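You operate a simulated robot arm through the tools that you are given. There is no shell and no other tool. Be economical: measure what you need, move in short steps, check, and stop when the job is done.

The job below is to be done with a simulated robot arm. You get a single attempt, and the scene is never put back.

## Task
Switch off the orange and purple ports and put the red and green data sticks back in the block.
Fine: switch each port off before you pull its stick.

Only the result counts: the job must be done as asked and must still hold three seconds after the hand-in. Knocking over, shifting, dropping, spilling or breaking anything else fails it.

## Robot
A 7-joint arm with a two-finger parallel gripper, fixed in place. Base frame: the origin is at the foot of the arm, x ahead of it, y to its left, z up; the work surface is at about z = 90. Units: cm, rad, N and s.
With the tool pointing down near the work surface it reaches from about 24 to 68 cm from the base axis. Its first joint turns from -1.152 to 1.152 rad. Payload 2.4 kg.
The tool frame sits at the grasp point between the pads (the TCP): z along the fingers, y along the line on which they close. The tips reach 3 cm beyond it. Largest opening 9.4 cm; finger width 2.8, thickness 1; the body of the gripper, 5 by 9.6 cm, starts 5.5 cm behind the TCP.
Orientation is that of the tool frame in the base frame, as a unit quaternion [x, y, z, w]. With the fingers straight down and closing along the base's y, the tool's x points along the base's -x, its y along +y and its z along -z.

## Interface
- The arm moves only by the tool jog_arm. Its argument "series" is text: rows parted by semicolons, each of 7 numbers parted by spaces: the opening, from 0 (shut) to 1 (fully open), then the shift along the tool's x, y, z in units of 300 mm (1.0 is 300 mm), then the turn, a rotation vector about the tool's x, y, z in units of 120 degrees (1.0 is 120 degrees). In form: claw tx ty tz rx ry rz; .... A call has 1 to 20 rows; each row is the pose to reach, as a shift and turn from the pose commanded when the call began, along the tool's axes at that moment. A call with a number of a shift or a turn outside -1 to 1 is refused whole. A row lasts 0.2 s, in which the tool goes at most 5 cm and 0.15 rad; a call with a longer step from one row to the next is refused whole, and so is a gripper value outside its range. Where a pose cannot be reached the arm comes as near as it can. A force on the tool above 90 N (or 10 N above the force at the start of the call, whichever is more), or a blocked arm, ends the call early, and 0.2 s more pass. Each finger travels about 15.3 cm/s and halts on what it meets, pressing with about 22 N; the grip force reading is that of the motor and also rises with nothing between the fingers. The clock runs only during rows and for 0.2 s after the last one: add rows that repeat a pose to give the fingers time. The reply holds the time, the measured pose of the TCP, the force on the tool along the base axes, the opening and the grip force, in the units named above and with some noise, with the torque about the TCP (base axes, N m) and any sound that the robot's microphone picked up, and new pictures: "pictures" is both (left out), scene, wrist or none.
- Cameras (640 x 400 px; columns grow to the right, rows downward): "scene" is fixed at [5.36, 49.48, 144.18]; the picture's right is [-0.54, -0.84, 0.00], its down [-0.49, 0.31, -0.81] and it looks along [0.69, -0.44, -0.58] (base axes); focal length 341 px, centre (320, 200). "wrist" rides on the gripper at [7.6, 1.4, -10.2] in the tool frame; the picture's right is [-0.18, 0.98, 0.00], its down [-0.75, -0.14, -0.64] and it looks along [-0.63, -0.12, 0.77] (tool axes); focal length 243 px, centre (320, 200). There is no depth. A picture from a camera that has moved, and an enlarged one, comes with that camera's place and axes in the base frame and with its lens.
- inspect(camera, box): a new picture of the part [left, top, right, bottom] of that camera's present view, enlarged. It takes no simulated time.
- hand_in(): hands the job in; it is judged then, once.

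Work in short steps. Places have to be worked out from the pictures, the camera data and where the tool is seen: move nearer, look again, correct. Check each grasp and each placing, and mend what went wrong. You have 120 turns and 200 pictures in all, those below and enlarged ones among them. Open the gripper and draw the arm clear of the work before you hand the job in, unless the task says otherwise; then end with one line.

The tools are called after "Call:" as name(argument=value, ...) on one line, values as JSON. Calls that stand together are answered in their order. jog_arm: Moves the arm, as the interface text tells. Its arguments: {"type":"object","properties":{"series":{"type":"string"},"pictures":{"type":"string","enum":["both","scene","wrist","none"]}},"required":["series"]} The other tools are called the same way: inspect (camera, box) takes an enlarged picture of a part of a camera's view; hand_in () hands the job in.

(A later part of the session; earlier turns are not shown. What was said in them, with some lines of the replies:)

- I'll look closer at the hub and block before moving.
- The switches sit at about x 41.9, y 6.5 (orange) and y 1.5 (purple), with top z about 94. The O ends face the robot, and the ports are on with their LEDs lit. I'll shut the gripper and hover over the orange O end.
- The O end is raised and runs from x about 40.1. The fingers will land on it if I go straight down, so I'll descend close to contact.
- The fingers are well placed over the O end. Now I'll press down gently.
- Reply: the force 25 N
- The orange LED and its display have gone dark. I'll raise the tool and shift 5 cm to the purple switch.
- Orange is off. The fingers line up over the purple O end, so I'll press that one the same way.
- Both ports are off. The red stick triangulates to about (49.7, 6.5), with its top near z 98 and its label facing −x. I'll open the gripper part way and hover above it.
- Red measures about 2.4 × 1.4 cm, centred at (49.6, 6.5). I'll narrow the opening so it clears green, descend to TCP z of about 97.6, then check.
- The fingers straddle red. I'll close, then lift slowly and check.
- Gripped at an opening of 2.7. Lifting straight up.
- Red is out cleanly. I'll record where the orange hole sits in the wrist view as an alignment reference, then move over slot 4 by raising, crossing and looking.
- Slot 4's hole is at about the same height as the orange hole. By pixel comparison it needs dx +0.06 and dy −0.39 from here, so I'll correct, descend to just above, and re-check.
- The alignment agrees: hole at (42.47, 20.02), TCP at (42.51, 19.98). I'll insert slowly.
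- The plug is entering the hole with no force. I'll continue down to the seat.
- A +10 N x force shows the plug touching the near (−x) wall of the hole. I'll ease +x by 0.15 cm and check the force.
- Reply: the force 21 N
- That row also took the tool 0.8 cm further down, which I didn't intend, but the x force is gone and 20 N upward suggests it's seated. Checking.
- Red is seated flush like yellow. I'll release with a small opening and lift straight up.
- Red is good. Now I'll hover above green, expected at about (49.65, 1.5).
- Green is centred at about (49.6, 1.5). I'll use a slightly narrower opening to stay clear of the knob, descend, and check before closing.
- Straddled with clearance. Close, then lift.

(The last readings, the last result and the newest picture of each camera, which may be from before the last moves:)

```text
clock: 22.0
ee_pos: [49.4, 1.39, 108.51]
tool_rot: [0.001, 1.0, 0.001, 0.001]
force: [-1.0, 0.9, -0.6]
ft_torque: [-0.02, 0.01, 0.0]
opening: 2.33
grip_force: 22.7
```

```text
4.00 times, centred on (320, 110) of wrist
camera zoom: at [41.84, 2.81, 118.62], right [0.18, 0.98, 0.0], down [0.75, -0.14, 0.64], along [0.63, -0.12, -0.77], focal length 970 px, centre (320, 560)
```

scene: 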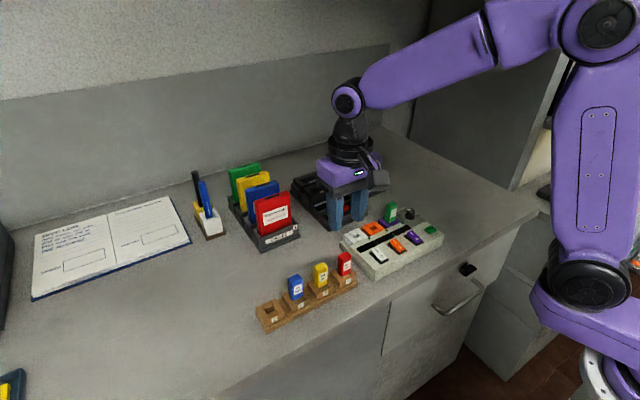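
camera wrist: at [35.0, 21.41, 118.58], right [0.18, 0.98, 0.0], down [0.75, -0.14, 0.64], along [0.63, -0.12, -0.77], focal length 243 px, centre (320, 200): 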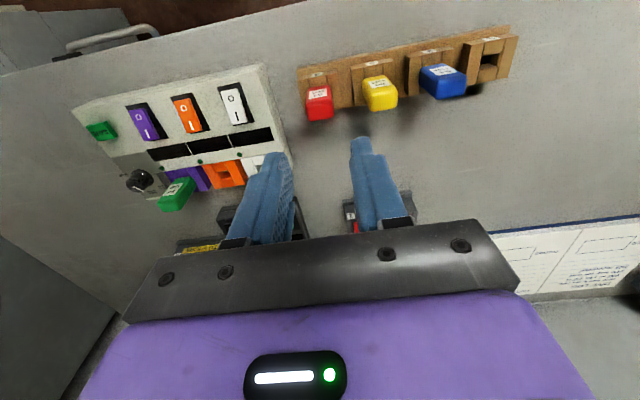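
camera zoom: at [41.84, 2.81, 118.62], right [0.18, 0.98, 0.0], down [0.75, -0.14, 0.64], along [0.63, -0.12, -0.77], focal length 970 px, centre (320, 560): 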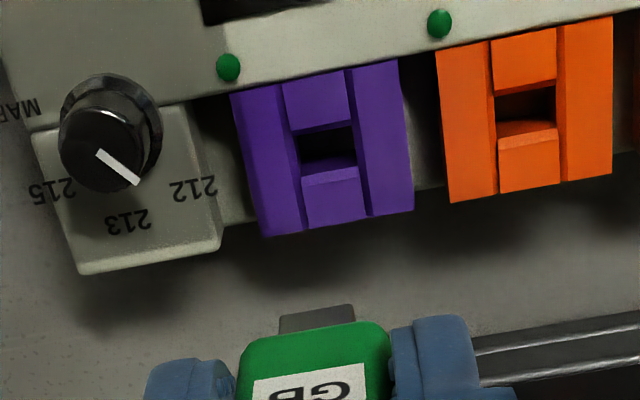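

Green is out with a good grip, and the stick sits about +0.28 cm in x relative to the TCP. I'll carry it over to slot 1, moving x first and then y.

Call:
jog_arm(series="0 0.11 0 0 0 0 0; 0 0.223 0 0 0 0 0; 0 0.223 0.15 0 0 0 0; 0 0.223 0.3 0 0 0 0; 0 0.223 0.45 0 0 0 0; 0 0.223 0.6 0 0 0 0; 0 0.223 0.75 0 0 0 0; 0 0.223 0.9 0 0 0 0", pictures="none")

Call:
jog_arm(series="0 0 0.08 0 0 0 0; 0 0 0.15 0 0 0 0; 0 0 0.24 0 0 0 0; 0 0 0.24 0 0 0 0")

Call:
inspect(camera="wrist", box=[240, 60, 400, 160])

```text
clock: 23.8
ee_pos: [42.8, 28.13, 108.3]
tool_rot: [0.0, 1.0, 0.001, -0.001]
force: [0.5, -0.3, 0.2]
ft_torque: [0.0, 0.01, 0.0]
opening: 2.34
grip_force: 22.4
```

```text
clock: 24.8
ee_pos: [42.39, 35.6, 108.52]
tool_rot: [0.0, 1.0, 0.001, 0.0]
force: [0.1, 0.1, -0.4]
ft_torque: [-0.03, 0.01, 0.0]
opening: 2.32
grip_force: 21.8
camera wrist: at [34.85, 37.03, 118.63], right [0.18, 0.98, 0.0], down [0.75, -0.14, 0.64], along [0.63, -0.12, -0.77], focal length 243 px, centre (320, 200)
```

scene: 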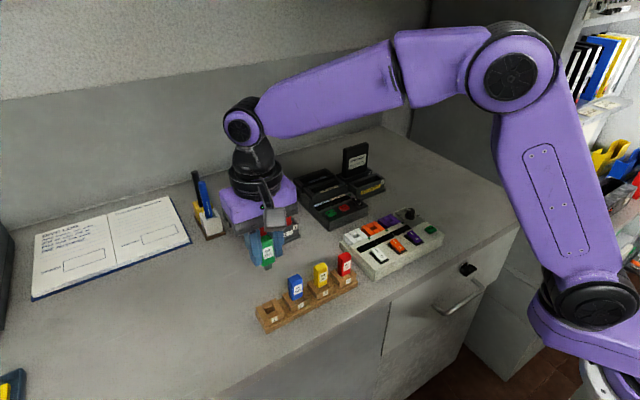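
wrist: 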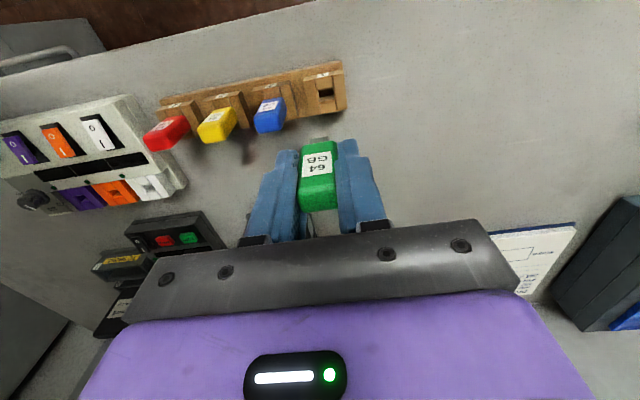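

```text
4.00 times, centred on (320, 110) of wrist
camera zoom: at [34.85, 37.03, 118.63], right [0.18, 0.98, 0.0], down [0.75, -0.14, 0.64], along [0.63, -0.12, -0.77], focal length 970 px, centre (320, 560)
```

zoom: 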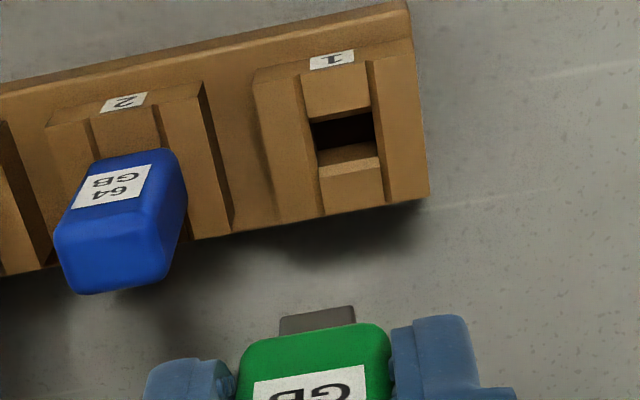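

Slot 1's hole is at about (42.7, 36.2). Matching it to the purple-hole reference gives dx of about 0 and dy +0.48, so I'll correct, descend part way, and check.

Call:
jog_arm(series="0 0 0.016 0 0 0 0; 0 0 0.016 0.1 0 0 0; 0 0 0.016 0.18 0 0 0; 0 0 0.016 0.25 0 0 0; 0 0 0.016 0.25 0 0 0", pictures="none")

Call:
inspect(camera="wrist", box=[240, 60, 400, 160])

Call:
inspect(camera="scene", box=[230, 240, 330, 320])

```text
clock: 26.0
ee_pos: [42.72, 36.32, 100.73]
tool_rot: [-0.001, 1.0, 0.0, 0.0]
force: [0.3, -0.3, -1.4]
ft_torque: [0.0, -0.01, 0.01]
opening: 2.33
grip_force: 22.1
```

```text
4.00 times, centred on (320, 110) of wrist
camera zoom: at [35.17, 37.73, 110.89], right [0.18, 0.98, 0.0], down [0.75, -0.14, 0.64], along [0.63, -0.12, -0.77], focal length 970 px, centre (320, 560)
```

zoom: 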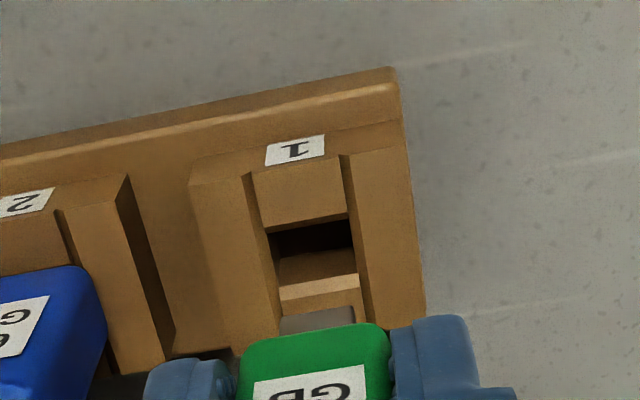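

```text
5.00 times, centred on (280, 280) of scene
camera zoom: at [5.36, 49.48, 144.18], right [-0.54, -0.84, 0.0], down [-0.49, 0.31, -0.81], along [0.69, -0.44, -0.58], focal length 1703 px, centre (520, -200)
```

zoom: 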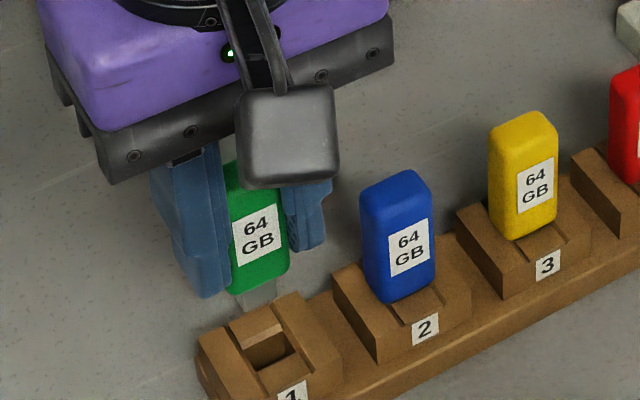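

The earlier hover hadn't fully settled. Comparing the plug with the hole directly, I need about dx −0.1 and dy −0.08. I'll apply that and go down to just above entry for another look.

Call:
jog_arm(series="0 0.003 -0.003 0 0 0 0; 0 0.003 -0.003 0.03 0 0 0; 0 0.003 -0.003 0.06 0 0 0; 0 0.003 -0.003 0.06 0 0 0; 0 0.003 -0.003 0.06 0 0 0", pictures="none")

Call:
inspect(camera="wrist", box=[240, 60, 400, 160])

Call:
inspect(camera="scene", box=[240, 270, 300, 330])

```text
clock: 27.2
ee_pos: [42.72, 36.12, 99.0]
tool_rot: [0.0, 1.0, 0.0, 0.0]
force: [0.2, 0.9, -0.5]
ft_torque: [0.0, 0.01, -0.03]
opening: 2.33
grip_force: 22.4
```

```text
4.00 times, centred on (320, 110) of wrist
camera zoom: at [35.11, 37.54, 109.1], right [0.18, 0.98, 0.0], down [0.75, -0.14, 0.64], along [0.63, -0.12, -0.77], focal length 970 px, centre (320, 560)
```

zoom: 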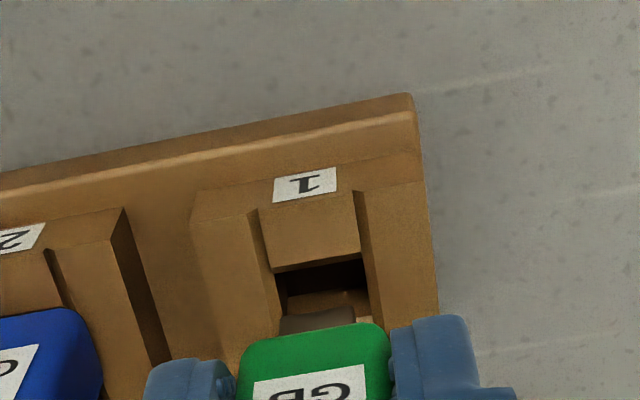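

```text
6.67 times, centred on (270, 300) of scene
camera zoom: at [5.36, 49.48, 144.18], right [-0.54, -0.84, 0.0], down [-0.49, 0.31, -0.81], along [0.69, -0.44, -0.58], focal length 2271 px, centre (653, -467)
```

zoom: 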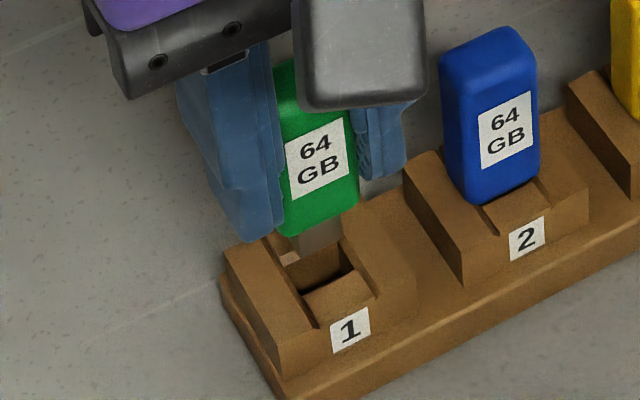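

The plug looks centred in x and about 0.1 cm low in y. I'll correct +0.08 in y and descend slowly into the hole.

Call:
jog_arm(series="0 0 0.003 0 0 0 0; 0 0 0.003 0.012 0 0 0; 0 0 0.003 0.024 0 0 0; 0 0 0.003 0.036 0 0 0; 0 0 0.003 0.045 0 0 0; 0 0 0.003 0.045 0 0 0", pictures="none")

Call:
inspect(camera="wrist", box=[240, 60, 400, 160])

Call:
inspect(camera="scene", box=[240, 270, 300, 330])

```text
clock: 28.6
ee_pos: [42.66, 36.16, 97.53]
tool_rot: [-0.001, 1.0, 0.0, 0.0]
force: [-1.2, 0.4, -0.8]
ft_torque: [0.03, 0.04, 0.02]
opening: 2.31
grip_force: 21.8
```

```text
4.00 times, centred on (320, 110) of wrist
camera zoom: at [35.07, 37.6, 107.68], right [0.18, 0.98, 0.0], down [0.75, -0.14, 0.64], along [0.63, -0.12, -0.77], focal length 970 px, centre (320, 560)
```

zoom: 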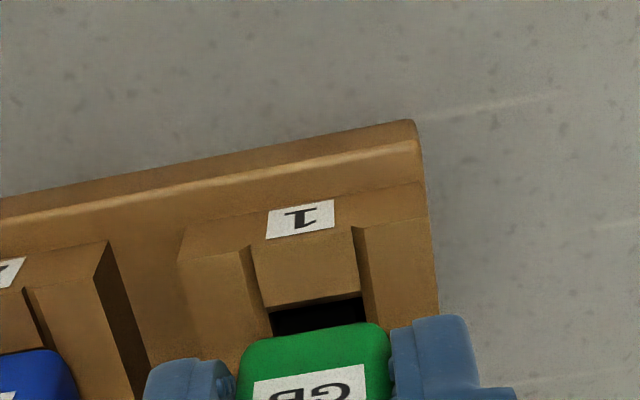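

```text
6.67 times, centred on (270, 300) of scene
camera zoom: at [5.35, 49.48, 144.18], right [-0.54, -0.84, 0.0], down [-0.49, 0.31, -0.81], along [0.69, -0.44, -0.58], focal length 2271 px, centre (653, -467)
```

zoom: 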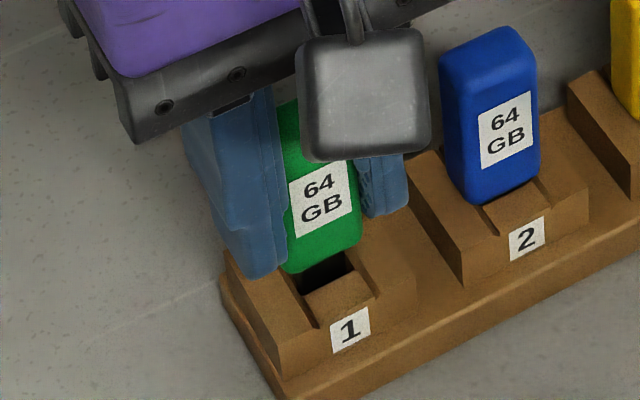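

The plug is in the hole with negligible force. Lowering the remaining 0.8 cm to the seat.

Call:
jog_arm(series="0 0 0 0.01 0 0 0; 0 0 0 0.018 0 0 0; 0 0 0 0.026 0 0 0; 0 0 0 0.03 0 0 0; 0 0 0 0.03 0 0 0", pictures="none")

Call:
inspect(camera="scene", box=[240, 270, 300, 330])

Call:
inspect(camera="wrist", box=[240, 60, 400, 160])

```text
clock: 29.8
ee_pos: [42.69, 36.3, 96.9]
tool_rot: [0.0, 1.0, -0.001, 0.001]
force: [-8.1, -3.7, 18.2]
ft_torque: [-0.14, 0.36, 0.02]
opening: 2.32
grip_force: 21.7
```

```text
6.67 times, centred on (270, 300) of scene
camera zoom: at [5.31, 49.45, 144.19], right [-0.54, -0.84, 0.0], down [-0.49, 0.31, -0.81], along [0.69, -0.44, -0.58], focal length 2271 px, centre (653, -467)
```

zoom: 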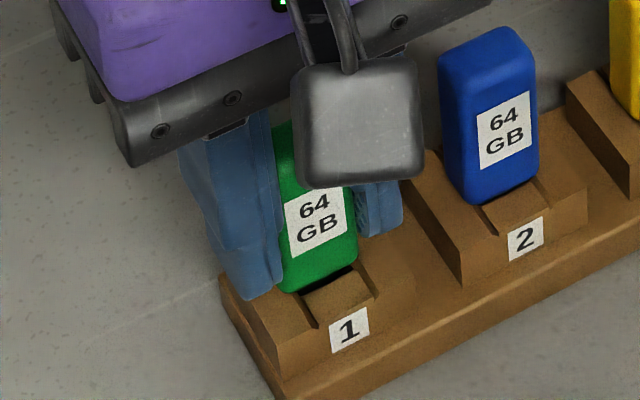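

```text
4.00 times, centred on (320, 110) of wrist
camera zoom: at [35.1, 37.75, 106.92], right [0.18, 0.98, 0.0], down [0.75, -0.14, 0.64], along [0.63, -0.12, -0.77], focal length 970 px, centre (320, 560)
```

zoom: 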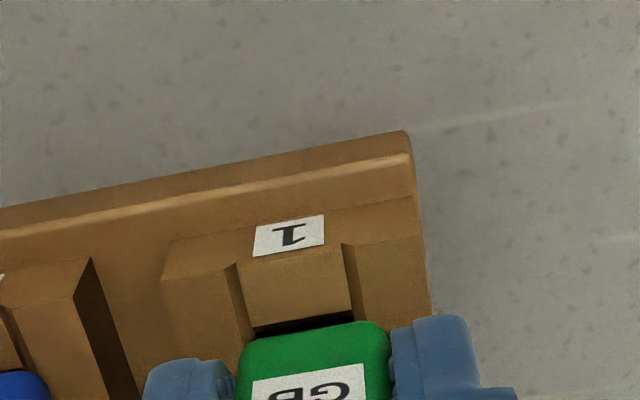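

The −8 N in x means the plug is against the far wall. I'll ease −x 0.15 and −y 0.06 at this height, then look at the force.

Call:
jog_arm(series="0 0.003 -0.001 -0.003 0 0 0; 0 0.005 -0.002 -0.003 0 0 0; 0 0.005 -0.002 -0.003 0 0 0", pictures="none")

```text
clock: 30.6
ee_pos: [42.61, 36.17, 96.86]
tool_rot: [0.001, 1.0, 0.0, 0.0]
force: [-0.1, 1.0, -0.8]
ft_torque: [-0.01, -0.02, -0.01]
opening: 2.32
grip_force: 22.1
```

The forces are gone. Down to the seat now.

Call:
jog_arm(series="0 0 0 0.004 0 0 0; 0 0 0 0.008 0 0 0; 0 0 0 0.012 0 0 0; 0 0 0 0.012 0 0 0", pictures="none")

Call:
inspect(camera="scene", box=[240, 270, 300, 330])

Call:
inspect(camera="wrist", box=[240, 60, 400, 160])

```text
clock: 31.6
ee_pos: [42.7, 36.23, 96.71]
tool_rot: [0.0, 1.0, 0.001, 0.002]
force: [1.4, -1.6, 21.0]
ft_torque: [-0.06, -0.05, 0.01]
opening: 2.35
grip_force: 21.9
```

```text
6.67 times, centred on (270, 300) of scene
camera zoom: at [5.33, 49.45, 144.19], right [-0.54, -0.84, 0.0], down [-0.49, 0.31, -0.81], along [0.69, -0.44, -0.58], focal length 2271 px, centre (653, -467)
```

zoom: 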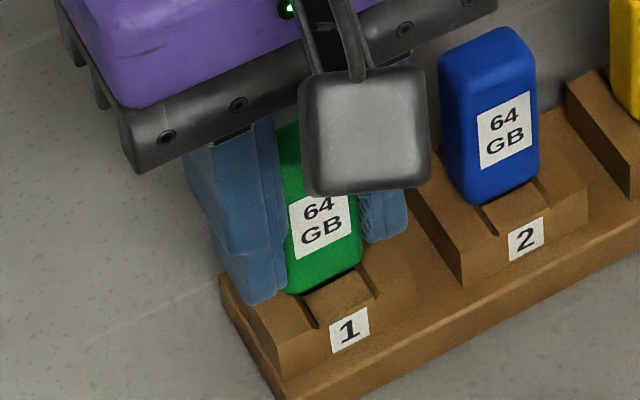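

```text
4.00 times, centred on (320, 110) of wrist
camera zoom: at [34.99, 37.67, 106.74], right [0.18, 0.98, 0.0], down [0.75, -0.14, 0.64], along [0.63, -0.12, -0.77], focal length 970 px, centre (320, 560)
```

zoom: 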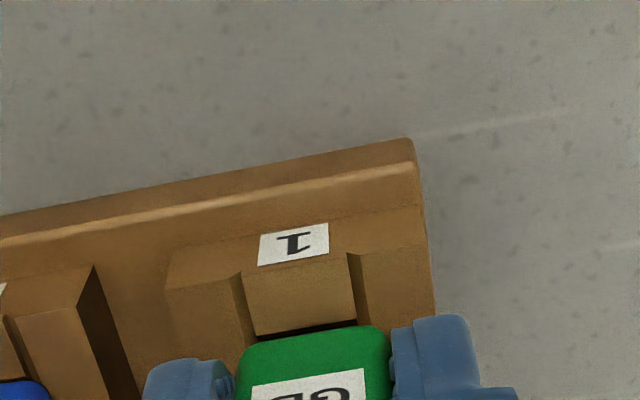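

Seated: the vertical force and depth match red's. I'll release and lift straight up.

Call:
jog_arm(series="0.38 0 0 0 0 0 0; 0.38 0 0 0 0 0 0; 0.38 0 0 -0.1 0 0 0; 0.38 0 0 -0.2 0 0 0; 0.38 0 0 -0.32 0 0 0; 0.38 0 0 -0.45 0 0 0; 0.38 0 0 -0.55 0 0 0")

Call:
inspect(camera="scene", box=[240, 240, 370, 340])

Call:
inspect(camera="scene", box=[330, 190, 460, 290])

Call:
inspect(camera="wrist", box=[150, 40, 370, 180])

```text
clock: 33.2
ee_pos: [42.74, 36.14, 113.08]
tool_rot: [0.0, 1.0, 0.0, 0.0]
force: [-1.0, -0.6, -0.5]
ft_torque: [-0.01, -0.01, 0.01]
opening: 3.58
grip_force: 0.0
camera wrist: at [35.12, 37.51, 123.24], right [0.18, 0.98, 0.0], down [0.75, -0.14, 0.64], along [0.63, -0.12, -0.77], focal length 243 px, centre (320, 200)
```

scene: 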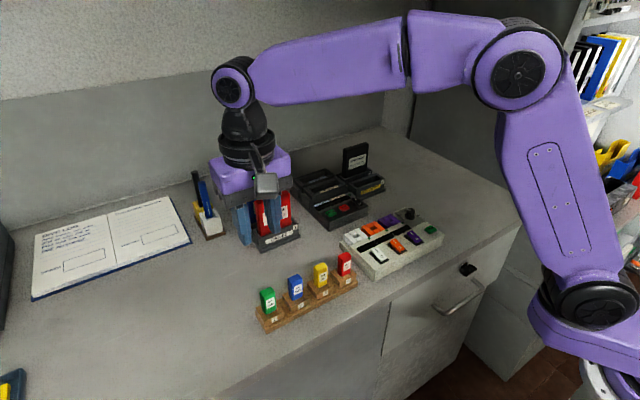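
wrist: 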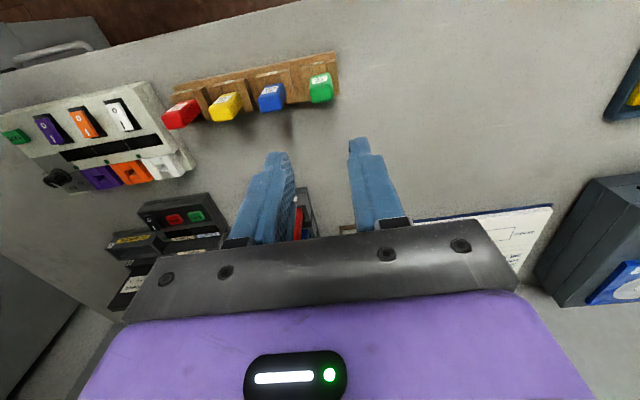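

```text
4.00 times, centred on (305, 290) of scene
camera zoom: at [5.36, 49.48, 144.18], right [-0.54, -0.84, 0.0], down [-0.49, 0.31, -0.81], along [0.69, -0.44, -0.58], focal length 1363 px, centre (380, -160)
```

zoom: 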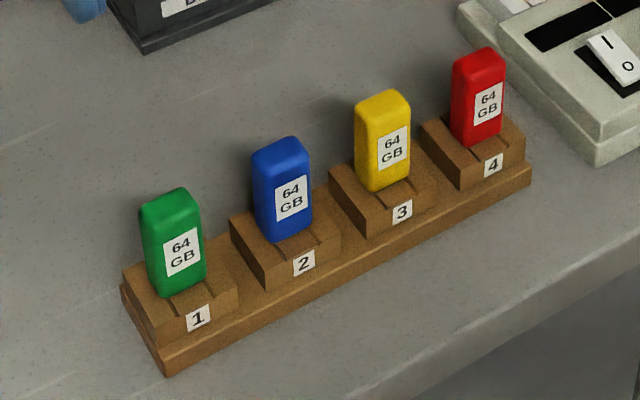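

```text
4.00 times, centred on (395, 240) of scene
camera zoom: at [5.36, 49.48, 144.18], right [-0.54, -0.84, 0.0], down [-0.49, 0.31, -0.81], along [0.69, -0.44, -0.58], focal length 1363 px, centre (20, 40)
```

zoom: 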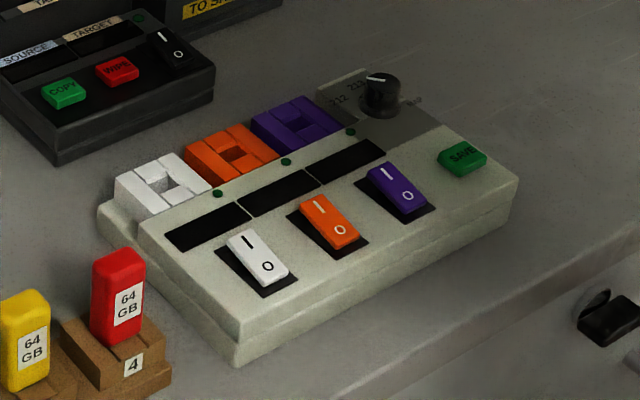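

```text
2.86 times, centred on (260, 110) of wrist
camera zoom: at [35.12, 37.51, 123.24], right [0.18, 0.98, 0.0], down [0.75, -0.14, 0.64], along [0.63, -0.12, -0.77], focal length 693 px, centre (491, 457)
```

zoom: 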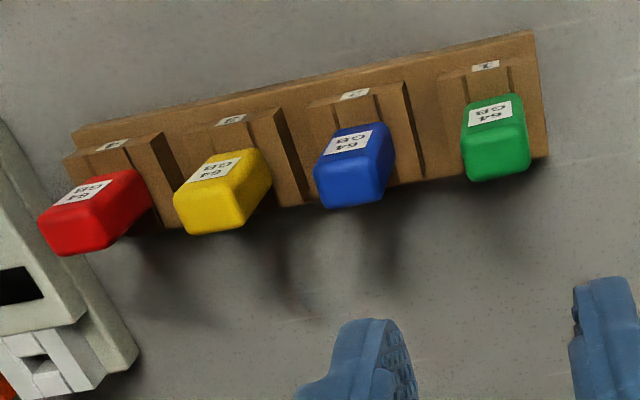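

Both sticks are seated, both ports are dark, and the block and hub haven't moved. I'll open fully and draw clear.

Call:
jog_arm(series="0.6 0.05 0 -0.1 0 0 0; 1 0.1 0 -0.2 0 0 0; 1 0.1 0 -0.2 0 0 0", pictures="none")

Call:
hand_in()

```text
clock: 34.0
ee_pos: [39.51, 36.35, 119.1]
tool_rot: [0.0, 1.0, 0.0, 0.001]
force: [0.1, -0.2, 0.3]
ft_torque: [-0.02, -0.01, -0.02]
opening: 9.42
grip_force: 0.0
```

```text
The job is handed in.
```

I switched off the orange and purple ports before pulling their sticks, then seated red in slot 4 and green in slot 1 of the block; the job is handed in.
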